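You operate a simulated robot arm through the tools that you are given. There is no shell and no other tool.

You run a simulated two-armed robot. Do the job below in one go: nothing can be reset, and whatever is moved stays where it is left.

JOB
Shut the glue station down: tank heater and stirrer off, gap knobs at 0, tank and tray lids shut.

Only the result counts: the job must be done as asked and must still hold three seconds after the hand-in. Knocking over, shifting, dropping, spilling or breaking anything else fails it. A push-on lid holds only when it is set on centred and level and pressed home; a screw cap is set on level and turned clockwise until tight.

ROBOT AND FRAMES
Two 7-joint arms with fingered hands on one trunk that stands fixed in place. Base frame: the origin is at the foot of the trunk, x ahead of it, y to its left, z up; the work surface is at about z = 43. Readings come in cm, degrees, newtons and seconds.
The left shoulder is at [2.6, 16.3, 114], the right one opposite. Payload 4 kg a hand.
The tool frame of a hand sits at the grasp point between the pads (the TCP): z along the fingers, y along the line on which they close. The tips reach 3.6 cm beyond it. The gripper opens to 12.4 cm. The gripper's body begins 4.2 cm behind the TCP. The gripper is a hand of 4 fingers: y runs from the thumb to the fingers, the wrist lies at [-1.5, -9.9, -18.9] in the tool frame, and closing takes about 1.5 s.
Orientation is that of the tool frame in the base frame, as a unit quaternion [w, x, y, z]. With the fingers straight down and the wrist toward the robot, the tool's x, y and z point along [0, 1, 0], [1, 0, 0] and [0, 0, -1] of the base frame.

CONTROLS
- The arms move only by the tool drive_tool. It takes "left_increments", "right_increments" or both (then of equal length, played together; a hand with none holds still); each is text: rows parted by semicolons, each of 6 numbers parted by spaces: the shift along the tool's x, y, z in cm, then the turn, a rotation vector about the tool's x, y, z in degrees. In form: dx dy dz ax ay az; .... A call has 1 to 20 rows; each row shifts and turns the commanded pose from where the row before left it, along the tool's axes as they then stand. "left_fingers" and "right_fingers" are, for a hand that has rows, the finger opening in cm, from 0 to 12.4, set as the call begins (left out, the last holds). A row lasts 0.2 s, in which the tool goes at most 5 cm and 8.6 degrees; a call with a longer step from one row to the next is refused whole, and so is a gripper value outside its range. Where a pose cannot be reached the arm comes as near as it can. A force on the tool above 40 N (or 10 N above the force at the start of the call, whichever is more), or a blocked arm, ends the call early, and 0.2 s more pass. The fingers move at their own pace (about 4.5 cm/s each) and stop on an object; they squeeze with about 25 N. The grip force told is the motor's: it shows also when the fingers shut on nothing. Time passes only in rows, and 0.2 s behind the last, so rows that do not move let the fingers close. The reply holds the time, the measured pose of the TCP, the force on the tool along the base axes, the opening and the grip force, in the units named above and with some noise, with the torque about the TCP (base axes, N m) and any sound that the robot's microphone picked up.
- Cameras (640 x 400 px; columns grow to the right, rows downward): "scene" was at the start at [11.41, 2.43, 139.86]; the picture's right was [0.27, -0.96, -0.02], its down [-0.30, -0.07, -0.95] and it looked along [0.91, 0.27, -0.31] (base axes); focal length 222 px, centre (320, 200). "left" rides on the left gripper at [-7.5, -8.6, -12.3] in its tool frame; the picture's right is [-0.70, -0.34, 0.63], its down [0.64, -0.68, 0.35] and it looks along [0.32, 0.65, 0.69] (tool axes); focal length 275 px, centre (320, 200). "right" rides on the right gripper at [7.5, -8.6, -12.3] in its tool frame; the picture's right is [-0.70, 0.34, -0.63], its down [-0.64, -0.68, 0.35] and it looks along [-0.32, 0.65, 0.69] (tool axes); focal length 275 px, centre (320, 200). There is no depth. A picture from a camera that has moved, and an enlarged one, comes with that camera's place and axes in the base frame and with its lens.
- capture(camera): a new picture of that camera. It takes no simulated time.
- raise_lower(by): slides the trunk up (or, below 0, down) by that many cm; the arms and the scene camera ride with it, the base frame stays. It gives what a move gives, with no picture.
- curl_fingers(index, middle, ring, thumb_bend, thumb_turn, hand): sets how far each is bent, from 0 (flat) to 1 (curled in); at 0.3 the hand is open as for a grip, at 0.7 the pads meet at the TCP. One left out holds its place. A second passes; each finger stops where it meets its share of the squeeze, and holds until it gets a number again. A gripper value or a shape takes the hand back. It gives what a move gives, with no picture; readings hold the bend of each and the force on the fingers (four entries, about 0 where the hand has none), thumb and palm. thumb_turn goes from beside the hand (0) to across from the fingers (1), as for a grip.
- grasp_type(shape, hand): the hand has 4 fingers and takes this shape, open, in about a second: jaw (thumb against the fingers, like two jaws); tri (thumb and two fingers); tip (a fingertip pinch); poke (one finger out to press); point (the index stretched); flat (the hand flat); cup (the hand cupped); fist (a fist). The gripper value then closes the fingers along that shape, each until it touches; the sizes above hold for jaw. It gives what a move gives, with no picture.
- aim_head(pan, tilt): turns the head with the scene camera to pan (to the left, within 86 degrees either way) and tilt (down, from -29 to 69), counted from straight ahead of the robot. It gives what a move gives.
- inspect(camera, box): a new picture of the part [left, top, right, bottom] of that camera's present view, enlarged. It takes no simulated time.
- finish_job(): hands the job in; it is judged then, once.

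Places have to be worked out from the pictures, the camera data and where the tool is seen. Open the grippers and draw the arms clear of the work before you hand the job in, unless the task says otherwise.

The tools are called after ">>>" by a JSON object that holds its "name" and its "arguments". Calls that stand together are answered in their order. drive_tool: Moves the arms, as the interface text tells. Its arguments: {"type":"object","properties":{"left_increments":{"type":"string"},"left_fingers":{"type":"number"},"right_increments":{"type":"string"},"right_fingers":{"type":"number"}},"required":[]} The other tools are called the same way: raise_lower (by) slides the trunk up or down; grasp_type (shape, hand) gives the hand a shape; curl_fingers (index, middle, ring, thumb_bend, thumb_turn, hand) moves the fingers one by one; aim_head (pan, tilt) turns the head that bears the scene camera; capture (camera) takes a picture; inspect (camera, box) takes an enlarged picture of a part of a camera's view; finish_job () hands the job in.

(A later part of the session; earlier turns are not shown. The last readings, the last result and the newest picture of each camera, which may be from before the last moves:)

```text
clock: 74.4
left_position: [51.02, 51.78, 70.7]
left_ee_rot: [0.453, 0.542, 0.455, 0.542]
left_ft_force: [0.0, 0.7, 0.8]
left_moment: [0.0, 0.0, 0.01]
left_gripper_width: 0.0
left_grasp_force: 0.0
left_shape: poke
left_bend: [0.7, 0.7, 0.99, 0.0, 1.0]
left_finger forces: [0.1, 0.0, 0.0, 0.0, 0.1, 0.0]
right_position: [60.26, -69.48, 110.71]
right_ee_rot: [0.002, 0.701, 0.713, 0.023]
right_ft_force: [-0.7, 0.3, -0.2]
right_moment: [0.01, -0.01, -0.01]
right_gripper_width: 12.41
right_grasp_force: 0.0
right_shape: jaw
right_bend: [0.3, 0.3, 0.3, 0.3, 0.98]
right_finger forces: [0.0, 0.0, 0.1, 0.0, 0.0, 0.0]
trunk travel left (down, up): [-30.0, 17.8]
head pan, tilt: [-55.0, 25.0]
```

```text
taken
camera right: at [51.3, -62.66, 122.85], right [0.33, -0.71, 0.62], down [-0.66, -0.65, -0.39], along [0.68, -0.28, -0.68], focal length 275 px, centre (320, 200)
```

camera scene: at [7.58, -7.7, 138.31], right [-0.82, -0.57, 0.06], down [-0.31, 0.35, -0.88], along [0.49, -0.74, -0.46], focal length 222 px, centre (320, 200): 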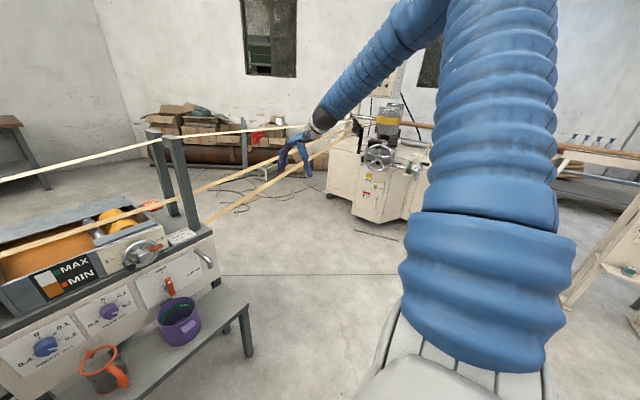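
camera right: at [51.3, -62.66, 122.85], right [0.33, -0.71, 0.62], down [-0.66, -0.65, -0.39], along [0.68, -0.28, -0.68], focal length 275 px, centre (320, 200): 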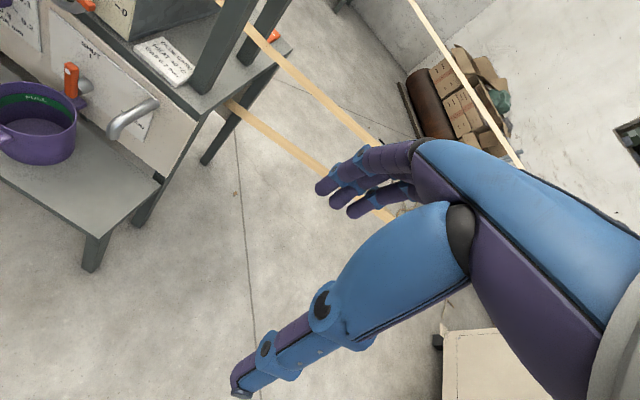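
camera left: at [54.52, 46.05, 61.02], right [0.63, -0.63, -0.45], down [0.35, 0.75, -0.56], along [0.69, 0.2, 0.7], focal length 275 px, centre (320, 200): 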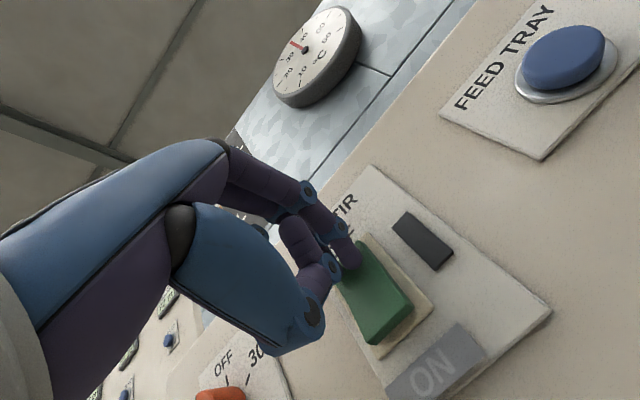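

The right elbow is up high, with the forearm coming down from it. I look at the left arm's posture for comparison.

>>> {"name": "aim_head", "arguments": {"pan": 55, "tilt": 35}}

>>> {"name": "capture", "arguments": {"camera": "scene"}}

```text
clock: 76.2
left_position: [51.07, 51.82, 70.72]
left_ee_rot: [0.454, 0.542, 0.455, 0.541]
left_ft_force: [-0.6, 0.3, -0.5]
left_moment: [-0.02, -0.03, -0.01]
left_gripper_width: 0.01
left_grasp_force: 0.1
left_shape: poke
left_bend: [0.7, 0.7, 0.99, 0.0, 1.0]
left_finger forces: [0.0, 0.0, 0.1, 0.1, 0.0, 0.0]
right_position: [60.32, -69.45, 110.56]
right_ee_rot: [0.001, 0.701, 0.713, 0.022]
right_ft_force: [0.1, -0.3, 0.2]
right_moment: [-0.01, 0.04, 0.0]
right_gripper_width: 12.4
right_grasp_force: 0.1
right_shape: jaw
right_bend: [0.3, 0.3, 0.3, 0.3, 0.98]
right_finger forces: [0.1, 0.0, 0.0, 0.0, 0.0, 0.0]
trunk travel left (down, up): [-30.0, 17.8]
head pan, tilt: [55.0, 35.0]
```

```text
taken
camera scene: at [7.23, 7.05, 136.76], right [0.82, -0.57, -0.06], down [-0.39, -0.47, -0.79], along [0.42, 0.67, -0.61], focal length 222 px, centre (320, 200)
```

scene: 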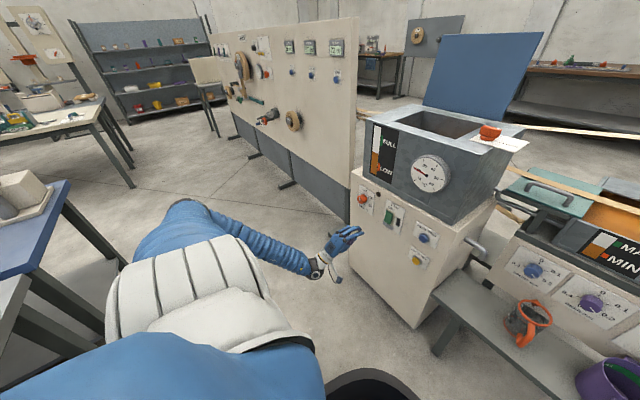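

The left elbow hangs out low, the right one is up. I lower the right hand straight down out wide to about (53, -69, 69), the exact mirror of the left pose, and tilt there.

>>> {"name": "drive_tool", "arguments": {"right_increments": "0 -0.7 4.1 0 0 0;0 -0.7 4.1 0 0 0;0 -0.7 4.1 0 0 0;0 -0.7 4.1 0 0 0;0 -0.7 4.1 0 0 0;0 -0.7 4.1 0 0 0;0 -0.7 4.1 0 0 0;0 -0.7 4.1 0 0 0;0 -0.7 4.1 0 0 0;0 -0.7 4.1 0 0 0;0 0 0 0 0 0"}}

>>> {"name": "aim_head", "arguments": {"pan": -55, "tilt": 25}}

>>> {"name": "capture", "arguments": {"camera": "scene"}}

```text
clock: 78.6
left_position: [51.03, 51.93, 70.74]
left_ee_rot: [0.453, 0.542, 0.455, 0.542]
left_ft_force: [-0.2, 0.2, 0.7]
left_moment: [-0.02, 0.05, -0.05]
left_gripper_width: 0.0
left_grasp_force: 0.1
left_shape: poke
left_bend: [0.7, 0.7, 0.99, 0.0, 1.0]
left_finger forces: [0.0, 0.0, 0.0, 0.0, 0.1, 0.1]
right_position: [53.28, -69.43, 69.89]
right_ee_rot: [0.001, 0.708, 0.707, 0.0]
right_ft_force: [-0.1, 0.4, -0.2]
right_moment: [0.01, -0.03, -0.03]
right_gripper_width: 12.37
right_grasp_force: 0.1
right_shape: jaw
right_bend: [0.3, 0.3, 0.3, 0.3, 0.98]
right_finger forces: [0.0, 0.0, 0.0, 0.0, 0.0, 0.1]
trunk travel left (down, up): [-30.0, 17.8]
head pan, tilt: [55.0, 35.0]
```

```text
clock: 80.5
left_position: [51.1, 51.9, 70.72]
left_ee_rot: [0.454, 0.542, 0.455, 0.541]
left_ft_force: [-0.2, 0.0, -0.5]
left_moment: [0.0, 0.03, -0.02]
left_gripper_width: 0.0
left_grasp_force: 0.1
left_shape: poke
left_bend: [0.7, 0.7, 0.99, 0.0, 1.0]
left_finger forces: [0.0, 0.1, 0.0, 0.0, 0.0, 0.0]
right_position: [53.29, -69.46, 69.7]
right_ee_rot: [0.001, 0.707, 0.707, 0.001]
right_ft_force: [-0.5, 0.2, -0.5]
right_moment: [-0.05, 0.0, 0.0]
right_gripper_width: 12.37
right_grasp_force: 0.1
right_shape: jaw
right_bend: [0.3, 0.3, 0.3, 0.3, 0.98]
right_finger forces: [0.1, 0.0, 0.0, 0.0, 0.0, 0.1]
trunk travel left (down, up): [-30.0, 17.8]
head pan, tilt: [-55.0, 25.0]
```

```text
taken
camera scene: at [7.58, -7.71, 138.31], right [-0.82, -0.57, 0.06], down [-0.31, 0.35, -0.88], along [0.49, -0.74, -0.46], focal length 222 px, centre (320, 200)
```

scene: 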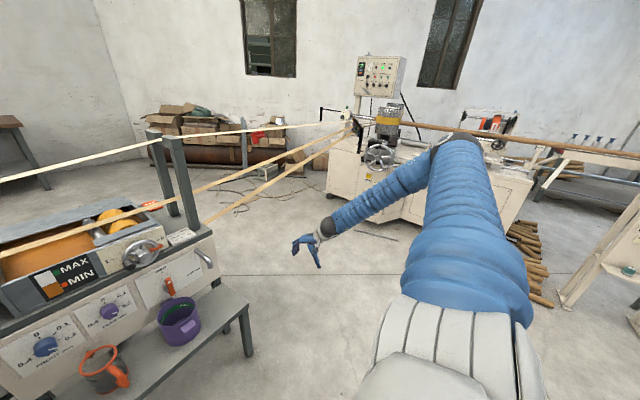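

The elbow is now out to the side at about shoulder height. I tilt the hand up to point ahead here.

>>> {"name": "drive_tool", "arguments": {"right_increments": "0 0 0 -8.182 0 0;0 0 0 -8.182 0 0;0 0 0 -8.182 0 0;0 0 0 -8.182 0 0;0 0 0 -8.182 0 0;0 0 0 -8.182 0 0;0 0 0 -8.182 0 0;0 0 0 -8.182 0 0;0 0 0 -8.182 0 0;0 0 0 -8.182 0 0;0 0 0 -8.182 0 0;0 0 0 0 0 0"}}

>>> {"name": "capture", "arguments": {"camera": "scene"}}

```text
clock: 83.3
left_position: [51.19, 51.81, 70.68]
left_ee_rot: [0.454, 0.543, 0.455, 0.541]
left_ft_force: [-0.1, -0.2, 0.0]
left_moment: [-0.03, -0.03, 0.01]
left_gripper_width: 0.0
left_grasp_force: 0.0
left_shape: poke
left_bend: [0.7, 0.7, 0.99, 0.0, 1.0]
left_finger forces: [0.0, 0.0, 0.0, 0.0, 0.0, 0.1]
right_position: [32.27, -73.44, 66.76]
right_ee_rot: [0.389, 0.594, 0.592, 0.381]
right_ft_force: [0.4, -0.7, 0.1]
right_moment: [0.0, 0.01, 0.02]
right_gripper_width: 12.38
right_grasp_force: 0.0
right_shape: jaw
right_bend: [0.3, 0.3, 0.3, 0.3, 0.98]
right_finger forces: [0.0, 0.0, 0.0, 0.1, 0.0, 0.0]
right hand out of reach, approached as far as the arm can: row 2, 3, 4, 5, 6, 7, 8, 9, 10, 11
trunk travel left (down, up): [-30.0, 17.8]
head pan, tilt: [-55.0, 25.0]
stopped in row 12 (right hand): the arm was blocked; the commanded pose is now the measured one
```

```text
taken
camera scene: at [7.61, -7.7, 138.31], right [-0.82, -0.57, 0.06], down [-0.31, 0.35, -0.88], along [0.49, -0.74, -0.46], focal length 222 px, centre (320, 200)
```

scene: 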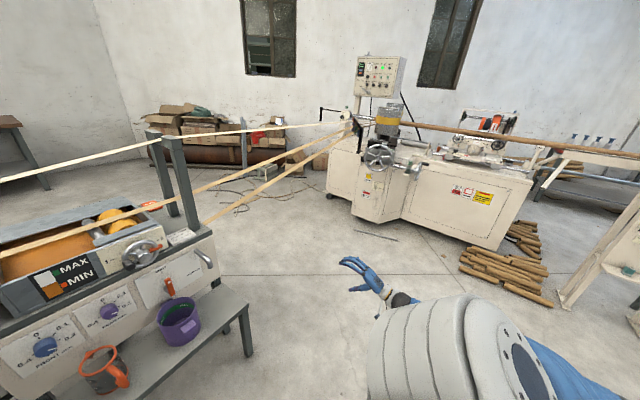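

The elbow went back behind the shoulder. From here I carry the hand forward and inward with this orientation and watch how the arm follows.

>>> {"name": "drive_tool", "arguments": {"right_increments": "1.5 1.0 2.3 0 0 0;1.5 1.0 2.3 0 0 0;1.5 1.0 2.3 0 0 0;1.5 1.0 2.3 0 0 0;1.5 1.0 2.3 0 0 0;1.5 1.0 2.3 0 0 0;1.5 1.0 2.3 0 0 0;1.5 1.0 2.3 0 0 0;0 0 0 0 0 0"}}

>>> {"name": "capture", "arguments": {"camera": "scene"}}

```text
clock: 85.3
left_position: [51.01, 51.83, 70.8]
left_ee_rot: [0.454, 0.543, 0.455, 0.541]
left_ft_force: [-0.7, -0.5, -0.3]
left_moment: [0.0, -0.01, -0.02]
left_gripper_width: 0.0
left_grasp_force: 0.0
left_shape: poke
left_bend: [0.7, 0.7, 0.99, 0.0, 1.0]
left_finger forces: [0.1, 0.0, 0.0, 0.0, 0.1, 0.0]
right_position: [45.14, -66.48, 77.64]
right_ee_rot: [0.389, 0.594, 0.592, 0.381]
right_ft_force: [0.1, 0.0, -0.4]
right_moment: [-0.01, 0.0, 0.02]
right_gripper_width: 12.39
right_grasp_force: 0.1
right_shape: jaw
right_bend: [0.3, 0.3, 0.3, 0.3, 0.98]
right_finger forces: [0.0, 0.1, 0.0, 0.0, 0.0, 0.0]
right hand out of reach, approached as far as the arm can: row 1, 2, 3, 4, 5, 6, 7, 8
trunk travel left (down, up): [-30.0, 17.8]
head pan, tilt: [-55.0, 25.0]
```

```text
taken
camera scene: at [7.55, -7.72, 138.31], right [-0.82, -0.57, 0.06], down [-0.31, 0.35, -0.88], along [0.49, -0.74, -0.46], focal length 222 px, centre (320, 200)
```

scene: 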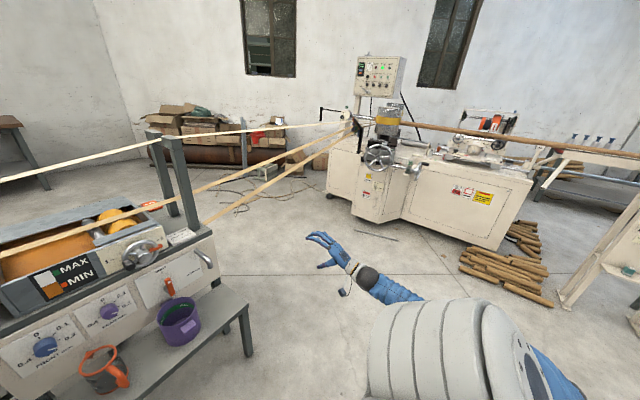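

It is following with the forearm behind the hand — a better posture. I keep going forward and inward.

>>> {"name": "drive_tool", "arguments": {"right_increments": "2.5 0.8 2.6 0 0 0;2.5 0.8 2.6 0 0 0;2.5 0.8 2.6 0 0 0;2.5 0.8 2.6 0 0 0;2.5 0.8 2.6 0 0 0;2.5 0.8 2.6 0 0 0;2.5 0.8 2.6 0 0 0;2.5 0.8 2.6 0 0 0;0 0 0 0 0 0"}}

>>> {"name": "capture", "arguments": {"camera": "scene"}}

```text
clock: 87.3
left_position: [51.08, 51.94, 70.87]
left_ee_rot: [0.455, 0.543, 0.455, 0.54]
left_ft_force: [0.1, 0.3, 0.7]
left_moment: [0.02, 0.0, 0.03]
left_gripper_width: 0.01
left_grasp_force: 0.0
left_shape: poke
left_bend: [0.7, 0.7, 0.99, 0.0, 1.0]
left_finger forces: [0.1, 0.0, 0.1, 0.0, 0.0, 0.0]
right_position: [50.57, -58.07, 89.22]
right_ee_rot: [0.39, 0.594, 0.592, 0.381]
right_ft_force: [-0.4, 0.0, 0.3]
right_moment: [-0.05, 0.0, 0.03]
right_gripper_width: 12.36
right_grasp_force: 0.0
right_shape: jaw
right_bend: [0.3, 0.3, 0.3, 0.3, 0.98]
right_finger forces: [0.0, 0.0, 0.0, 0.0, 0.1, 0.0]
right hand out of reach, approached as far as the arm can: row 1, 2, 3, 4, 5, 6, 7, 8
trunk travel left (down, up): [-30.0, 17.8]
head pan, tilt: [-55.0, 25.0]
```

```text
taken
camera scene: at [7.57, -7.7, 138.31], right [-0.82, -0.57, 0.06], down [-0.31, 0.35, -0.88], along [0.49, -0.74, -0.46], focal length 222 px, centre (320, 200)
```

scene: 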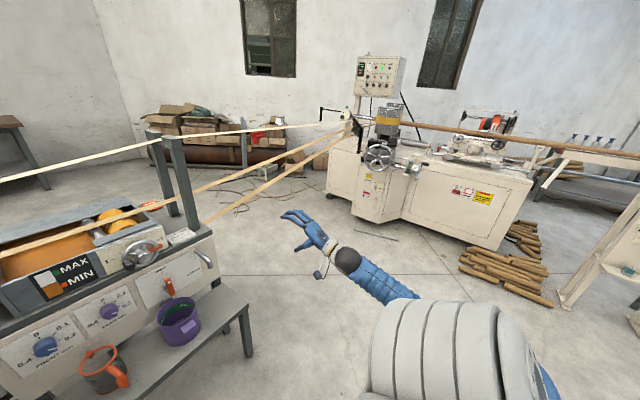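

Roll 0 is right at the wrist limit (as it was for the left hand), so I roll the hand −64° here first, before moving on.

>>> {"name": "drive_tool", "arguments": {"right_increments": "0 0 0 0 0 -8;0 0 0 0 0 -8;0 0 0 0 0 -8;0 0 0 0 0 -8;0 0 0 0 0 -8;0 0 0 0 0 -8;0 0 0 0 0 -8;0 0 0 0 0 -8;0 0 0 0 0 0"}}

>>> {"name": "capture", "arguments": {"camera": "scene"}}

```text
clock: 89.3
left_position: [51.08, 51.92, 70.57]
left_ee_rot: [0.453, 0.542, 0.455, 0.541]
left_ft_force: [0.2, 0.2, 0.5]
left_moment: [0.01, -0.01, 0.0]
left_gripper_width: 0.0
left_grasp_force: 0.0
left_shape: poke
left_bend: [0.7, 0.7, 0.99, 0.0, 1.0]
left_finger forces: [0.0, 0.0, 0.0, 0.0, 0.0, 0.1]
right_position: [51.59, -57.73, 91.0]
right_ee_rot: [0.509, 0.251, 0.808, 0.161]
right_ft_force: [1.2, 0.2, 0.4]
right_moment: [0.03, 0.02, 0.03]
right_gripper_width: 12.39
right_grasp_force: 0.1
right_shape: jaw
right_bend: [0.3, 0.3, 0.3, 0.3, 0.98]
right_finger forces: [0.1, 0.0, 0.0, 0.0, 0.0, 0.0]
right hand out of reach, approached as far as the arm can: row 7, 8
trunk travel left (down, up): [-30.0, 17.8]
head pan, tilt: [-55.0, 25.0]
```

```text
taken
camera scene: at [7.61, -7.68, 138.31], right [-0.82, -0.57, 0.06], down [-0.31, 0.35, -0.88], along [0.49, -0.74, -0.46], focal length 222 px, centre (320, 200)
```

scene: 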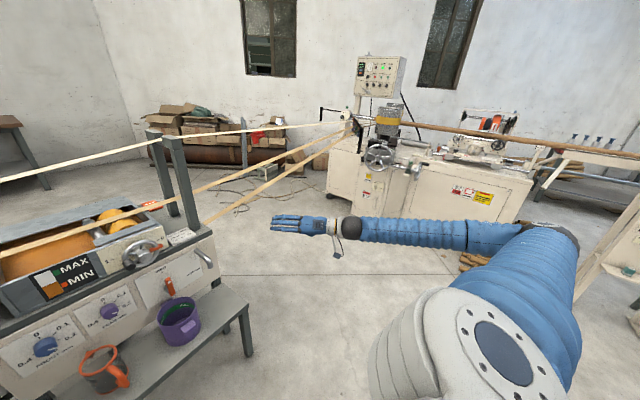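

The forearm now points inward with the hand in line with it. I carry the hand to about (70, -15, 78), in front of the knobs and above the bench things.

>>> {"name": "drive_tool", "arguments": {"right_increments": "2.28 2.73 1.87 0 0 0;2.28 2.73 1.87 0 0 0;2.28 2.73 1.87 0 0 0;2.28 2.73 1.87 0 0 0;2.28 2.73 1.87 0 0 0;2.28 2.73 1.87 0 0 0;2.28 2.73 1.87 0 0 0;2.28 2.73 1.87 0 0 0;2.28 2.73 1.87 0 0 0;2.28 2.73 1.87 0 0 0;2.28 2.73 1.87 0 0 0;2.28 2.73 1.87 0 0 0;0 0 0 0 0 0"}}

>>> {"name": "aim_head", "arguments": {"pan": -15, "tilt": 30}}

>>> {"name": "capture", "arguments": {"camera": "scene"}}

```text
clock: 92.1
left_position: [51.04, 51.9, 70.76]
left_ee_rot: [0.454, 0.543, 0.455, 0.541]
left_ft_force: [-0.1, -0.7, -0.8]
left_moment: [0.0, -0.03, -0.03]
left_gripper_width: 0.0
left_grasp_force: 0.1
left_shape: poke
left_bend: [0.7, 0.7, 0.99, 0.0, 1.0]
left_finger forces: [0.0, 0.0, 0.0, 0.0, 0.1, 0.0]
right_position: [53.07, -37.46, 100.01]
right_ee_rot: [0.509, 0.25, 0.807, 0.161]
right_ft_force: [0.3, 0.3, -0.6]
right_moment: [-0.02, 0.0, -0.01]
right_gripper_width: 12.37
right_grasp_force: 0.1
right_shape: jaw
right_bend: [0.3, 0.3, 0.3, 0.3, 0.98]
right_finger forces: [0.0, 0.0, 0.1, 0.0, 0.0, 0.0]
right hand out of reach, approached as far as the arm can: row 1, 2, 3, 4, 5, 6, 7, 8, 9, 10, 11, 12
trunk travel left (down, up): [-30.0, 17.8]
head pan, tilt: [-55.0, 25.0]
```

```text
clock: 93.2
left_position: [51.02, 51.87, 70.75]
left_ee_rot: [0.455, 0.542, 0.456, 0.54]
left_ft_force: [-0.6, -0.2, -0.1]
left_moment: [0.0, -0.04, -0.04]
left_gripper_width: 0.01
left_grasp_force: 0.1
left_shape: poke
left_bend: [0.7, 0.7, 0.99, 0.0, 1.0]
left_finger forces: [0.0, 0.0, 0.0, 0.0, 0.0, 0.0]
right_position: [52.91, -37.36, 100.11]
right_ee_rot: [0.51, 0.25, 0.807, 0.162]
right_ft_force: [-1.0, 0.4, -0.8]
right_moment: [0.03, 0.01, 0.0]
right_gripper_width: 12.41
right_grasp_force: 0.1
right_shape: jaw
right_bend: [0.3, 0.3, 0.3, 0.3, 0.98]
right_finger forces: [0.0, 0.0, 0.1, 0.0, 0.0, 0.2]
trunk travel left (down, up): [-30.0, 17.8]
head pan, tilt: [-15.0, 30.0]
```

```text
taken
camera scene: at [10.94, -2.51, 137.25], right [-0.26, -0.97, 0.02], down [-0.55, 0.13, -0.83], along [0.8, -0.23, -0.56], focal length 222 px, centre (320, 200)
```

scene: 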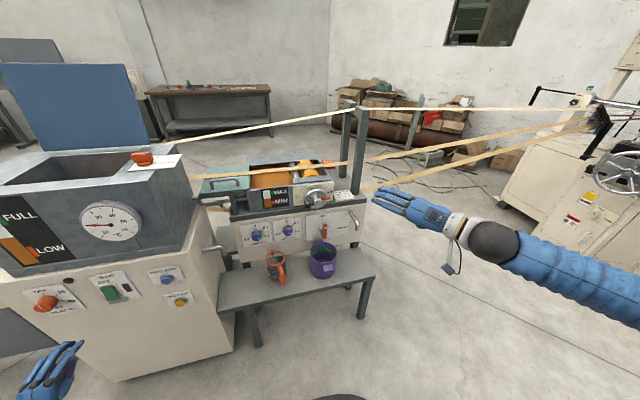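

The hand drifts when forced. The natural wrist direction for this elbow-up posture is with the fingers lower-left and the wrist upper-right, so I roll on further (about −60° more).

>>> {"name": "drive_tool", "arguments": {"right_increments": "0 0 0 0 0 -8;0 0 0 0 0 -8;0 0 0 0 0 -8;0 0 0 0 0 -8;0 0 0 0 0 -8;0 0 0 0 0 -8;0 0 0 0 0 -8;0 0 0 0 0 -8;0 0 0 0 0 0"}}

>>> {"name": "capture", "arguments": {"camera": "scene"}}

```text
clock: 95.4
left_position: [51.2, 51.87, 70.66]
left_ee_rot: [0.454, 0.542, 0.455, 0.541]
left_ft_force: [0.5, 1.2, 0.2]
left_moment: [0.02, -0.02, 0.01]
left_gripper_width: 0.01
left_grasp_force: 0.0
left_shape: poke
left_bend: [0.7, 0.7, 0.99, 0.0, 1.0]
left_finger forces: [0.0, 0.0, 0.0, 0.0, 0.1, 0.0]
right_position: [52.86, -32.9, 128.63]
right_ee_rot: [0.67, -0.124, 0.722, -0.121]
right_ft_force: [-0.6, 1.1, -0.4]
right_moment: [0.01, -0.01, 0.01]
right_gripper_width: 12.37
right_grasp_force: 0.1
right_shape: jaw
right_bend: [0.3, 0.3, 0.3, 0.3, 0.97]
right_finger forces: [0.1, 0.0, 0.0, 0.0, 0.1, 0.0]
right hand out of reach, approached as far as the arm can: row 2, 3, 4, 5, 6, 7, 8
trunk travel left (down, up): [-30.0, 17.8]
head pan, tilt: [-15.0, 30.0]
stopped in row 9 (right hand): the arm was blocked; the commanded pose is now the measured one
```

```text
taken
camera scene: at [11.02, -2.46, 137.24], right [-0.26, -0.97, 0.02], down [-0.55, 0.13, -0.83], along [0.8, -0.22, -0.56], focal length 222 px, centre (320, 200)
```

scene: 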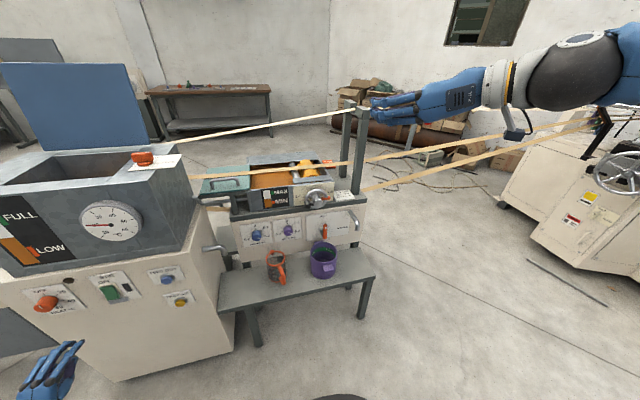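

It is pointing straight ahead now, but the arm is folded close to the body. I stretch it forward at this height first, to about (78, -15, 128), well above the station.

>>> {"name": "drive_tool", "arguments": {"right_increments": "-0.99 2.06 3.1 0 0 0;-0.99 2.06 3.1 0 0 0;-0.99 2.06 3.1 0 0 0;-0.99 2.06 3.1 0 0 0;-0.99 2.06 3.1 0 0 0;-0.99 2.06 3.1 0 0 0;-0.99 2.06 3.1 0 0 0;-0.99 2.06 3.1 0 0 0;0 0 0 0 0 0"}}

>>> {"name": "capture", "arguments": {"camera": "scene"}}

```text
clock: 97.4
left_position: [50.99, 51.85, 70.76]
left_ee_rot: [0.454, 0.543, 0.454, 0.541]
left_ft_force: [-0.1, 0.1, 0.6]
left_moment: [0.0, 0.02, -0.02]
left_gripper_width: 0.0
left_grasp_force: 0.1
left_shape: poke
left_bend: [0.7, 0.7, 0.99, 0.0, 1.0]
left_finger forces: [0.0, 0.1, 0.0, 0.0, 0.0, 0.0]
right_position: [77.56, -15.17, 128.56]
right_ee_rot: [0.67, -0.123, 0.722, -0.122]
right_ft_force: [-0.2, 0.4, -0.8]
right_moment: [0.02, 0.03, 0.05]
right_gripper_width: 12.39
right_grasp_force: 0.1
right_shape: jaw
right_bend: [0.3, 0.3, 0.3, 0.3, 0.97]
right_finger forces: [0.0, 0.0, 0.0, 0.0, 0.1, 0.0]
trunk travel left (down, up): [-30.0, 17.8]
head pan, tilt: [-15.0, 30.0]
```

```text
taken
camera scene: at [10.85, -2.56, 137.27], right [-0.26, -0.97, 0.02], down [-0.55, 0.13, -0.83], along [0.8, -0.22, -0.56], focal length 222 px, centre (320, 200)
```

scene: 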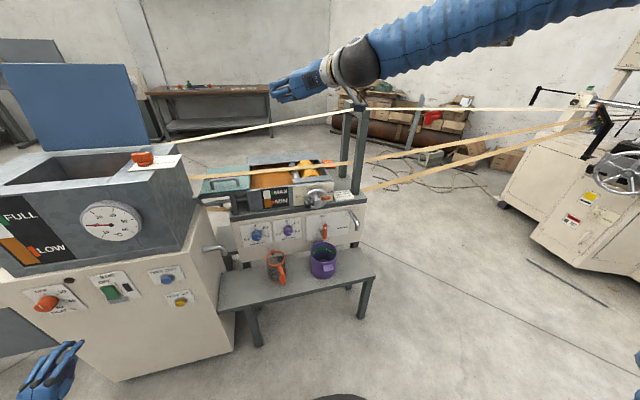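

Fully reached, with a clean posture. Lowering the trunk keeps this posture and brings the shoulders closer to knob height, so I lower it by 30 cm (the left hand is free over the floor at x 51).

>>> {"name": "raise_lower", "arguments": {"by": -30}}

>>> {"name": "capture", "arguments": {"camera": "scene"}}

>>> {"name": "capture", "arguments": {"camera": "right"}}

```text
clock: 100.4
left_position: [51.07, 51.84, 40.9]
left_ee_rot: [0.455, 0.542, 0.455, 0.541]
left_ft_force: [-0.9, -0.7, 0.3]
left_moment: [0.0, -0.01, 0.0]
left_gripper_width: 0.01
left_grasp_force: 0.1
left_shape: poke
left_bend: [0.7, 0.7, 0.99, 0.0, 1.0]
left_finger forces: [0.1, 0.0, 0.0, 0.1, 0.0, 0.0]
right_position: [77.76, -15.13, 98.84]
right_ee_rot: [0.67, -0.122, 0.722, -0.122]
right_ft_force: [1.2, 0.6, 0.2]
right_moment: [0.01, 0.02, 0.01]
right_gripper_width: 12.39
right_grasp_force: 0.0
right_shape: jaw
right_bend: [0.3, 0.3, 0.3, 0.3, 0.97]
right_finger forces: [0.0, 0.1, 0.0, 0.0, 0.0, 0.1]
trunk travel left (down, up): [0.0, 47.8]
head pan, tilt: [-15.0, 30.0]
```

```text
taken
camera scene: at [28.83, -2.51, 96.58], right [-0.22, -0.97, 0.13], down [-0.86, 0.13, -0.5], along [0.46, -0.22, -0.86], focal length 222 px, centre (320, 200)
```

scene: 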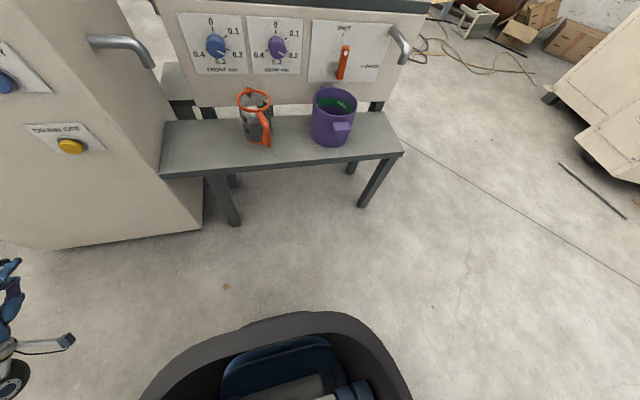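

```text
taken
camera right: at [65.27, -25.65, 95.48], right [-0.59, 0.56, 0.58], down [0.4, -0.43, 0.81], along [0.7, 0.71, 0.02], focal length 275 px, centre (320, 200)
```

right: 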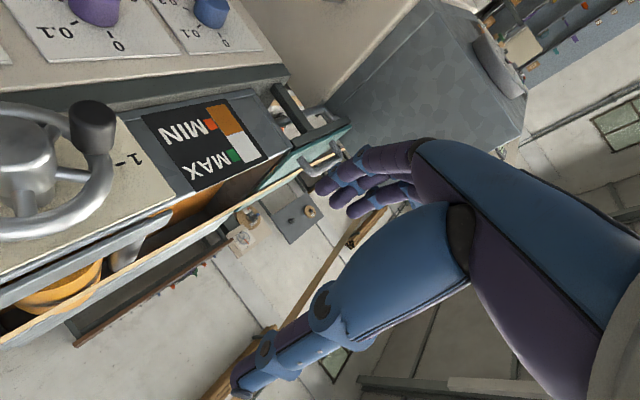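

The trunk leans forward as it lowers, so the camera looks steeper. I level the head to see the panel.

>>> {"name": "aim_head", "arguments": {"pan": -10, "tilt": 0}}

>>> {"name": "capture", "arguments": {"camera": "scene"}}

```text
clock: 101.3
left_position: [51.13, 51.89, 40.74]
left_ee_rot: [0.453, 0.543, 0.455, 0.541]
left_ft_force: [0.3, 0.3, -0.1]
left_moment: [0.0, -0.01, -0.02]
left_gripper_width: 0.01
left_grasp_force: 0.1
left_shape: poke
left_bend: [0.7, 0.7, 0.99, 0.0, 1.0]
left_finger forces: [0.0, 0.1, 0.0, 0.0, 0.0, 0.0]
right_position: [78.02, -15.1, 98.45]
right_ee_rot: [0.669, -0.122, 0.723, -0.122]
right_ft_force: [-0.5, -0.4, 0.6]
right_moment: [0.01, 0.03, -0.01]
right_gripper_width: 12.39
right_grasp_force: 0.2
right_shape: jaw
right_bend: [0.3, 0.3, 0.3, 0.3, 0.97]
right_finger forces: [0.0, 0.0, 0.0, 0.0, 0.0, 0.0]
trunk travel left (down, up): [0.0, 47.8]
head pan, tilt: [-10.0, 0.0]
```

```text
taken
camera scene: at [31.47, -1.73, 100.61], right [-0.15, -0.98, 0.09], down [-0.51, 0.0, -0.86], along [0.84, -0.17, -0.51], focal length 222 px, centre (320, 200)
```

scene: 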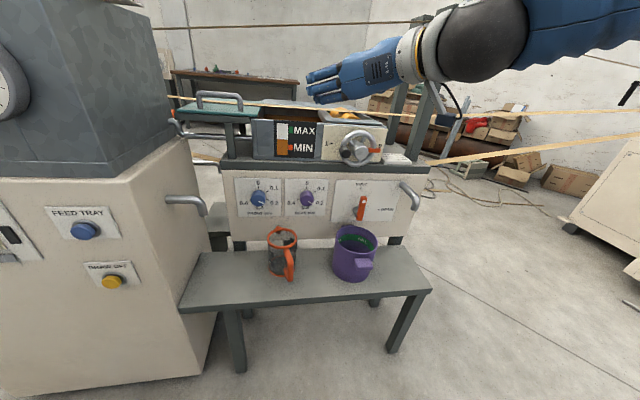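

The view is good. I lower the right hand to about (77, -11, 74.5), in front of the rear gap knob and above the jug.

>>> {"name": "drive_tool", "arguments": {"right_increments": "3.03 1.71 0.1 0 0 0;3.03 1.71 0.1 0 0 0;3.03 1.71 0.1 0 0 0;3.03 1.71 0.1 0 0 0;3.03 1.71 0.1 0 0 0;3.03 1.71 0.1 0 0 0;3.03 1.71 0.1 0 0 0;0 0 0 0 0 0"}}

>>> {"name": "capture", "arguments": {"camera": "scene"}}

>>> {"name": "capture", "arguments": {"camera": "right"}}

```text
clock: 103.1
left_position: [51.1, 51.79, 40.72]
left_ee_rot: [0.454, 0.543, 0.455, 0.541]
left_ft_force: [-0.2, -0.1, -0.3]
left_moment: [0.02, 0.0, -0.03]
left_gripper_width: 0.0
left_grasp_force: 0.0
left_shape: poke
left_bend: [0.7, 0.7, 0.99, 0.0, 1.0]
left_finger forces: [0.0, 0.0, 0.0, 0.0, 0.0, 0.0]
right_position: [76.32, -12.17, 83.32]
right_ee_rot: [0.658, -0.121, 0.732, -0.127]
right_ft_force: [-0.3, 0.2, 0.5]
right_moment: [0.0, -0.02, -0.01]
right_gripper_width: 12.41
right_grasp_force: 0.0
right_shape: jaw
right_bend: [0.3, 0.3, 0.3, 0.3, 0.97]
right_finger forces: [0.0, 0.0, 0.1, 0.0, 0.0, 0.0]
right hand out of reach, approached as far as the arm can: row 4, 5, 6, 7
trunk travel left (down, up): [0.0, 47.8]
head pan, tilt: [-10.0, 0.0]
```

```text
taken
camera scene: at [31.47, -1.72, 100.62], right [-0.15, -0.98, 0.09], down [-0.51, 0.0, -0.86], along [0.85, -0.17, -0.51], focal length 222 px, centre (320, 200)
```

scene: 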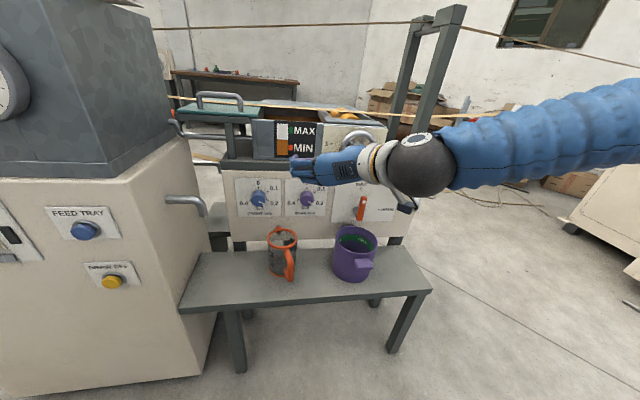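

```text
taken
camera right: at [63.52, -22.58, 80.53], right [-0.56, 0.57, 0.6], down [0.42, -0.43, 0.8], along [0.71, 0.7, 0.0], focal length 275 px, centre (320, 200)
```

right: 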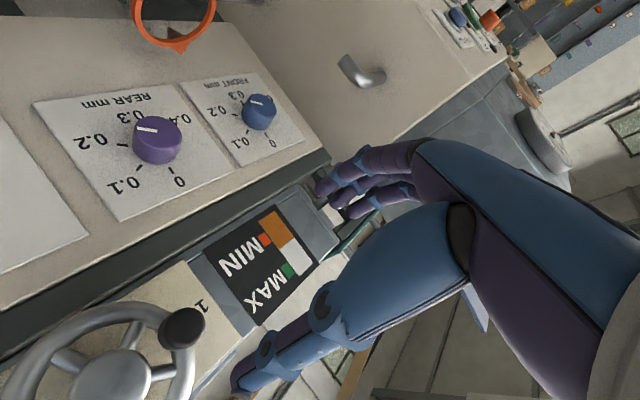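

The arm is folded to its limit because the leaning trunk brought the shoulder forward. I raise the trunk again by 22 cm to get more distance, watching that the hand stays clear (it rises with it).

>>> {"name": "raise_lower", "arguments": {"by": 22}}

>>> {"name": "aim_head", "arguments": {"pan": -8, "tilt": 22}}

>>> {"name": "capture", "arguments": {"camera": "scene"}}

```text
clock: 105.5
left_position: [51.08, 51.9, 62.68]
left_ee_rot: [0.453, 0.543, 0.455, 0.541]
left_ft_force: [0.9, 0.6, -0.1]
left_moment: [-0.03, 0.0, -0.02]
left_gripper_width: 0.02
left_grasp_force: 0.1
left_shape: poke
left_bend: [0.7, 0.7, 0.99, 0.0, 1.0]
left_finger forces: [0.1, 0.0, 0.0, 0.0, 0.0, 0.0]
right_position: [63.39, -12.26, 133.18]
right_ee_rot: [0.784, -0.096, 0.595, -0.146]
right_ft_force: [0.4, 0.2, -0.3]
right_moment: [0.0, -0.01, 0.03]
right_gripper_width: 12.39
right_grasp_force: 0.0
right_shape: jaw
right_bend: [0.3, 0.3, 0.3, 0.3, 0.97]
right_finger forces: [0.0, 0.1, 0.0, 0.1, 0.0, 0.0]
trunk travel left (down, up): [-22.0, 25.8]
head pan, tilt: [-10.0, 0.0]
```

```text
clock: 106.3
left_position: [51.21, 51.94, 62.69]
left_ee_rot: [0.454, 0.542, 0.455, 0.541]
left_ft_force: [0.1, 0.5, -0.3]
left_moment: [0.0, 0.01, -0.02]
left_gripper_width: 0.03
left_grasp_force: 0.0
left_shape: poke
left_bend: [0.7, 0.7, 0.99, 0.0, 1.0]
left_finger forces: [0.0, 0.0, 0.0, 0.0, 0.1, 0.0]
right_position: [63.45, -12.19, 133.15]
right_ee_rot: [0.784, -0.095, 0.595, -0.148]
right_ft_force: [0.2, 0.5, 0.5]
right_moment: [-0.01, -0.01, 0.01]
right_gripper_width: 12.37
right_grasp_force: 0.0
right_shape: jaw
right_bend: [0.3, 0.3, 0.3, 0.3, 0.97]
right_finger forces: [0.1, 0.0, 0.0, 0.0, 0.1, 0.1]
trunk travel left (down, up): [-22.0, 25.8]
head pan, tilt: [-8.0, 22.0]
```

```text
taken
camera scene: at [15.15, -1.45, 129.23], right [-0.14, -0.99, 0.02], down [-0.51, 0.05, -0.86], along [0.85, -0.13, -0.52], focal length 222 px, centre (320, 200)
```

scene: 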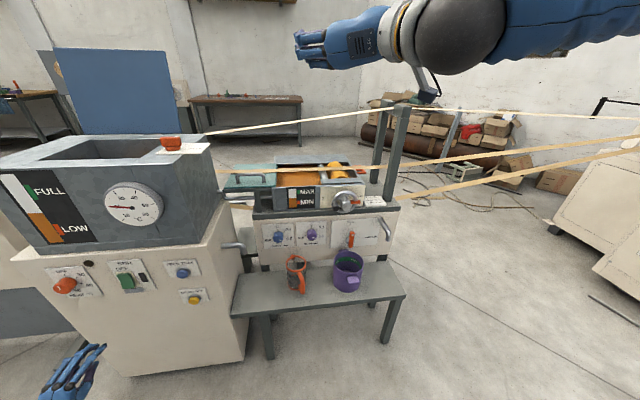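

The hand rode up to (63, -12, 133), clear of everything. I level it to roll −90° while moving forward to about (80, -12, 130).

>>> {"name": "drive_tool", "arguments": {"right_increments": "1.4 0.6 3.2 -0.82 3.1 3.96;1.4 0.6 3.2 -0.82 3.1 3.96;1.4 0.6 3.2 -0.82 3.1 3.96;1.4 0.6 3.2 -0.82 3.1 3.96;1.4 0.6 3.2 -0.82 3.1 3.96;0 0 0 0 0 0"}}

```text
clock: 107.7
left_position: [51.1, 51.85, 62.87]
left_ee_rot: [0.455, 0.543, 0.454, 0.541]
left_ft_force: [0.3, 0.1, 0.0]
left_moment: [-0.02, 0.02, 0.0]
left_gripper_width: 0.0
left_grasp_force: 0.0
left_shape: poke
left_bend: [0.7, 0.7, 0.99, 0.0, 1.0]
left_finger forces: [0.0, 0.0, 0.0, 0.0, 0.0, 0.0]
right_position: [80.28, -11.09, 128.55]
right_ee_rot: [0.707, 0.002, 0.707, 0.0]
right_ft_force: [0.0, 1.0, 0.9]
right_moment: [0.02, 0.02, 0.03]
right_gripper_width: 12.41
right_grasp_force: 0.1
right_shape: jaw
right_bend: [0.3, 0.3, 0.3, 0.3, 0.97]
right_finger forces: [0.0, 0.0, 0.0, 0.1, 0.0, 0.1]
trunk travel left (down, up): [-22.0, 25.8]
head pan, tilt: [-8.0, 22.0]
```

Now the hand points exactly ahead with the wrist to the right. I go down to about (75, -11, 75), keeping clear of the crank handle at x≈85.

>>> {"name": "drive_tool", "arguments": {"right_increments": "0 0 -2.5 0 0 0;0 0 -2.5 0 0 0;3.82 0 0 0 0 0;3.82 0 0 0 0 0;3.82 0 0 0 0 0;3.82 0 0 0 0 0;3.82 0 0 0 0 0;3.82 0 0 0 0 0;3.82 0 0 0 0 0;3.82 0 0 0 0 0;3.82 0 0 0 0 0;3.82 0 0 0 0 0;3.82 0 0 0 0 0;3.82 0 0 0 0 0;3.82 0 0 0 0 0;3.82 0 0 0 0 0;0 0 0 0 0 0"}}

>>> {"name": "capture", "arguments": {"camera": "scene"}}

>>> {"name": "capture", "arguments": {"camera": "right"}}

```text
clock: 111.3
left_position: [51.13, 51.84, 62.77]
left_ee_rot: [0.454, 0.543, 0.455, 0.541]
left_ft_force: [-0.2, -0.2, 0.0]
left_moment: [0.01, -0.05, -0.01]
left_gripper_width: 0.0
left_grasp_force: 0.1
left_shape: poke
left_bend: [0.7, 0.7, 0.99, 0.0, 1.0]
left_finger forces: [0.0, 0.0, 0.0, 0.0, 0.0, 0.0]
right_position: [75.23, -11.0, 120.89]
right_ee_rot: [0.703, 0.001, 0.711, -0.003]
right_ft_force: [1.1, 1.2, 0.9]
right_moment: [-0.05, 0.0, 0.06]
right_gripper_width: 12.38
right_grasp_force: 0.0
right_shape: jaw
right_bend: [0.3, 0.3, 0.3, 0.3, 0.97]
right_finger forces: [0.1, 0.0, 0.1, 0.1, 0.1, 0.0]
right hand out of reach, approached as far as the arm can: row 5, 6, 7, 8, 9, 10, 11, 12, 13, 14, 15, 16
trunk travel left (down, up): [-22.0, 25.8]
head pan, tilt: [-8.0, 22.0]
```

```text
taken
camera scene: at [15.15, -1.45, 129.22], right [-0.14, -0.99, 0.02], down [-0.51, 0.05, -0.86], along [0.85, -0.13, -0.52], focal length 222 px, centre (320, 200)
```

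scene: 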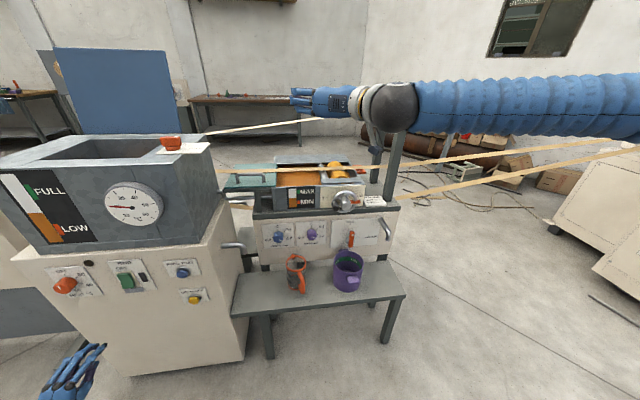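

```text
taken
camera right: at [62.9, -19.66, 113.55], right [-0.62, 0.34, 0.7], down [0.35, -0.68, 0.64], along [0.7, 0.65, 0.31], focal length 275 px, centre (320, 200)
```

right: 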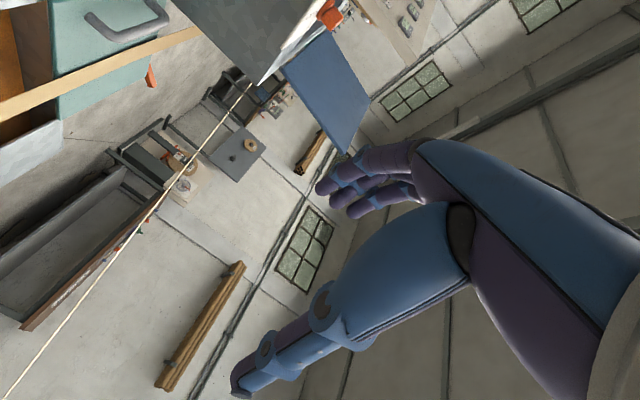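

With the arm this folded it cannot go down. I go forward first to x≈86 (tips at 89.6, still short of the panel at 92, strips at x≈109) and then try to descend there.

>>> {"name": "drive_tool", "arguments": {"right_increments": "0 1 2.7 0 0 0;0 1 2.7 0 0 0;0 1 2.7 0 0 0;0 1 2.7 0 0 0;3 0 0 0 0 0;3 0 0 0 0 0;3 0 0 0 0 0;3 0 0 0 0 0;3 0 0 0 0 0;3 0 0 0 0 0;3 0 0 0 0 0;0 0 0 0 0 0"}}

>>> {"name": "capture", "arguments": {"camera": "scene"}}

```text
clock: 113.9
left_position: [51.11, 51.82, 62.71]
left_ee_rot: [0.454, 0.543, 0.455, 0.541]
left_ft_force: [-0.3, 0.1, -0.2]
left_moment: [0.0, 0.0, -0.04]
left_gripper_width: 0.01
left_grasp_force: 0.1
left_shape: poke
left_bend: [0.7, 0.7, 0.99, 0.0, 1.0]
left_finger forces: [0.0, 0.0, 0.1, 0.0, 0.1, 0.0]
right_position: [85.91, -7.44, 122.61]
right_ee_rot: [0.703, 0.001, 0.712, -0.002]
right_ft_force: [0.6, 0.2, 0.1]
right_moment: [0.03, 0.04, 0.02]
right_gripper_width: 12.39
right_grasp_force: 0.0
right_shape: jaw
right_bend: [0.3, 0.3, 0.3, 0.3, 0.97]
right_finger forces: [0.0, 0.0, 0.0, 0.0, 0.0, 0.0]
right hand out of reach, approached as far as the arm can: row 1, 2, 3, 5, 6, 7, 8, 9, 10, 11
trunk travel left (down, up): [-22.0, 25.8]
head pan, tilt: [-8.0, 22.0]
```

```text
taken
camera scene: at [15.16, -1.44, 129.22], right [-0.14, -0.99, 0.02], down [-0.51, 0.05, -0.86], along [0.85, -0.13, -0.52], focal length 222 px, centre (320, 200)
```

scene: 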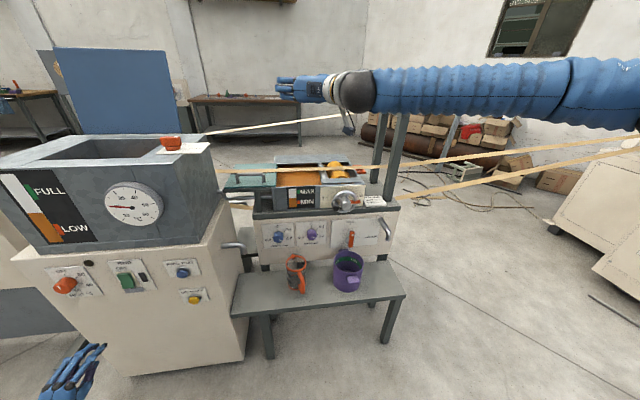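

The right arm keeps hitting its limits here, while the left arm has a good posture, so I'll turn the gap knobs with the left hand. First I park the right hand up and to the right, out of the way.

>>> {"name": "drive_tool", "arguments": {"right_increments": "-0.8 -3.5 -2 0 0 0;-0.8 -3.5 -2 0 0 0;-0.8 -3.5 -2 0 0 0;-0.8 -3.5 -2 0 0 0;-0.8 -3.5 -2 0 0 0;-0.8 -3.5 -2 0 0 0;-0.8 -3.5 -2 0 0 0;-0.8 -3.5 -2 0 0 0;0 0 0 0 0 0"}}

>>> {"name": "grasp_type", "arguments": {"hand": "left", "shape": "jaw"}}

>>> {"name": "aim_head", "arguments": {"pan": 5, "tilt": 25}}

>>> {"name": "capture", "arguments": {"camera": "scene"}}

```text
clock: 115.9
left_position: [51.12, 51.91, 62.72]
left_ee_rot: [0.454, 0.543, 0.455, 0.54]
left_ft_force: [-0.3, 0.2, 0.0]
left_moment: [0.03, -0.03, 0.02]
left_gripper_width: 0.0
left_grasp_force: 0.0
left_shape: poke
left_bend: [0.7, 0.7, 0.99, 0.0, 1.0]
left_finger forces: [0.1, 0.0, 0.0, 0.0, 0.0, 0.0]
right_position: [69.8, -35.26, 128.99]
right_ee_rot: [0.707, 0.002, 0.708, 0.0]
right_ft_force: [-0.5, -0.2, -0.2]
right_moment: [0.03, -0.03, -0.01]
right_gripper_width: 12.38
right_grasp_force: 0.1
right_shape: jaw
right_bend: [0.3, 0.3, 0.3, 0.3, 0.97]
right_finger forces: [0.1, 0.1, 0.0, 0.0, 0.0, 0.0]
trunk travel left (down, up): [-22.0, 25.8]
head pan, tilt: [-8.0, 22.0]
```

```text
clock: 116.8
left_position: [50.94, 51.79, 62.79]
left_ee_rot: [0.454, 0.542, 0.455, 0.541]
left_ft_force: [0.2, 0.4, -0.2]
left_moment: [0.01, -0.02, 0.0]
left_gripper_width: 12.4
left_grasp_force: 0.0
left_shape: jaw
left_bend: [0.3, 0.3, 0.3, 0.3, 0.98]
left_finger forces: [0.0, 0.1, 0.0, 0.0, 0.0, 0.1]
right_position: [69.7, -35.4, 129.04]
right_ee_rot: [0.706, 0.001, 0.708, 0.0]
right_ft_force: [0.0, 0.1, 1.0]
right_moment: [-0.03, 0.01, 0.04]
right_gripper_width: 12.38
right_grasp_force: 0.0
right_shape: jaw
right_bend: [0.3, 0.3, 0.3, 0.3, 0.97]
right_finger forces: [0.0, 0.0, 0.0, 0.0, 0.0, 0.0]
trunk travel left (down, up): [-22.0, 25.8]
head pan, tilt: [-8.0, 22.0]
```

```text
clock: 117.6
left_position: [51.05, 51.92, 62.69]
left_ee_rot: [0.455, 0.543, 0.454, 0.54]
left_ft_force: [-0.3, -0.3, 0.2]
left_moment: [-0.05, 0.0, -0.02]
left_gripper_width: 12.41
left_grasp_force: 0.0
left_shape: jaw
left_bend: [0.3, 0.3, 0.3, 0.3, 0.98]
left_finger forces: [0.0, 0.0, 0.0, 0.1, 0.0, 0.0]
right_position: [69.83, -35.36, 129.05]
right_ee_rot: [0.707, 0.001, 0.707, -0.001]
right_ft_force: [0.1, -0.4, -0.8]
right_moment: [0.02, -0.01, 0.01]
right_gripper_width: 12.37
right_grasp_force: 0.1
right_shape: jaw
right_bend: [0.3, 0.3, 0.3, 0.3, 0.97]
right_finger forces: [0.0, 0.0, 0.0, 0.0, 0.0, 0.0]
trunk travel left (down, up): [-22.0, 25.8]
head pan, tilt: [5.0, 25.0]
```

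```text
taken
camera scene: at [15.06, 0.63, 128.75], right [0.09, -1.0, -0.01], down [-0.56, -0.04, -0.83], along [0.82, 0.08, -0.56], focal length 222 px, centre (320, 200)
```

scene: 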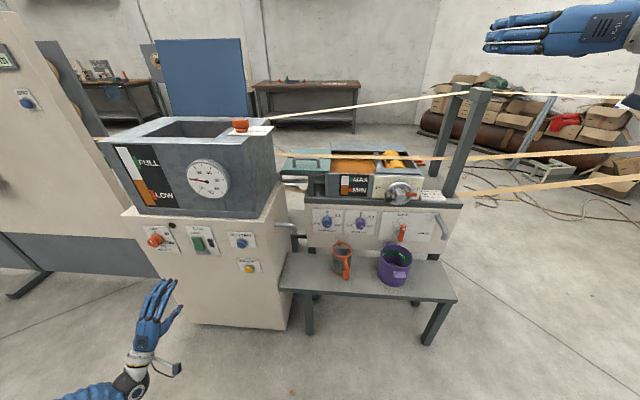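

Now the left hand: I roll it to about 90° (wrist to the left) in place and raise it a little.

>>> {"name": "drive_tool", "arguments": {"left_increments": "0 1 0 0 0 8;0 1 0 0 0 8;0 1 0 0 0 8;0 1 0 0 0 8;0 1 0 0 0 8;1 0 0 0 0 8;1 0 0 0 0 8;1 0 0 0 0 8;1 0 0 0 0 8;1 0 0 0 0 8;0 0 0 0 0 0"}}

```text
clock: 120.0
left_position: [51.16, 51.77, 71.56]
left_ee_rot: [-0.001, 0.709, -0.001, 0.706]
left_ft_force: [-0.7, 0.0, -1.2]
left_moment: [-0.03, 0.01, 0.01]
left_gripper_width: 12.4
left_grasp_force: 0.1
left_shape: jaw
left_bend: [0.3, 0.3, 0.3, 0.3, 0.98]
left_finger forces: [0.0, 0.0, 0.0, 0.0, 0.1, 0.0]
right_position: [69.83, -35.3, 129.05]
right_ee_rot: [0.706, 0.002, 0.708, -0.001]
right_ft_force: [-0.5, -0.1, -0.1]
right_moment: [0.06, 0.02, 0.0]
right_gripper_width: 12.4
right_grasp_force: 0.1
right_shape: jaw
right_bend: [0.3, 0.3, 0.3, 0.3, 0.97]
right_finger forces: [0.1, 0.0, 0.1, 0.0, 0.1, 0.0]
trunk travel left (down, up): [-22.0, 25.8]
head pan, tilt: [5.0, 25.0]
```

Reached exactly. I move it right and forward to about (63, 10, 72.5), passing in front of the cabinet.

>>> {"name": "drive_tool", "arguments": {"left_increments": "0.1 3.82 0.5 0 0 0;0.1 3.82 0.5 0 0 0;0.1 3.82 0.5 0 0 0;0.1 3.82 0.5 0 0 0;0.1 3.82 0.5 0 0 0;0.1 3.82 1.5 0 0 0;0.1 3.82 1.5 0 0 0;0.1 3.82 1.5 0 0 0;0.1 3.82 1.5 0 0 0;0.1 3.82 1.5 0 0 0;0.1 3.82 1.5 0 0 0;0 0 0 0 0 0"}}

>>> {"name": "capture", "arguments": {"camera": "scene"}}

>>> {"name": "capture", "arguments": {"camera": "left"}}

```text
clock: 122.6
left_position: [62.55, 9.55, 72.76]
left_ee_rot: [0.0, 0.709, 0.0, 0.705]
left_ft_force: [0.1, -0.3, -0.3]
left_moment: [0.02, -0.03, 0.0]
left_gripper_width: 12.41
left_grasp_force: 0.0
left_shape: jaw
left_bend: [0.3, 0.3, 0.3, 0.3, 0.98]
left_finger forces: [0.0, 0.1, 0.0, 0.0, 0.0, 0.1]
right_position: [69.73, -35.33, 129.09]
right_ee_rot: [0.707, 0.002, 0.707, -0.001]
right_ft_force: [0.5, -0.1, 0.7]
right_moment: [0.02, -0.01, 0.0]
right_gripper_width: 12.38
right_grasp_force: 0.0
right_shape: jaw
right_bend: [0.3, 0.3, 0.3, 0.3, 0.97]
right_finger forces: [0.0, 0.0, 0.0, 0.0, 0.0, 0.0]
trunk travel left (down, up): [-22.0, 25.8]
head pan, tilt: [5.0, 25.0]
```

```text
taken
camera scene: at [15.03, 0.66, 128.76], right [0.09, -1.0, -0.01], down [-0.56, -0.04, -0.83], along [0.82, 0.08, -0.56], focal length 222 px, centre (320, 200)
```

scene: 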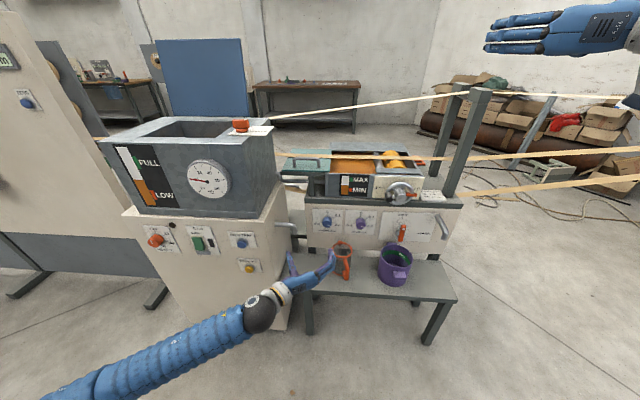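

```text
taken
camera left: at [50.27, 18.1, 65.17], right [0.63, 0.34, -0.7], down [0.35, 0.68, 0.64], along [0.69, -0.65, 0.31], focal length 275 px, centre (320, 200)
```

left: 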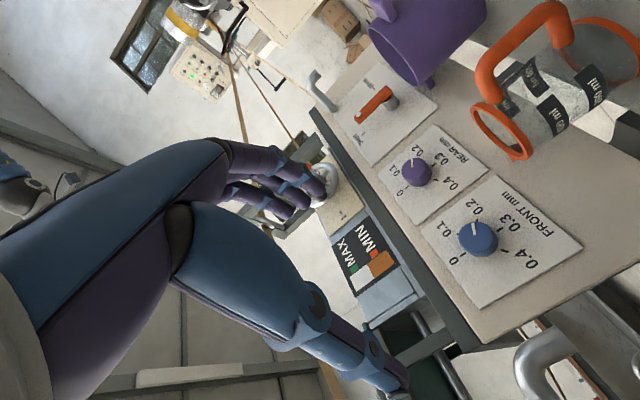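

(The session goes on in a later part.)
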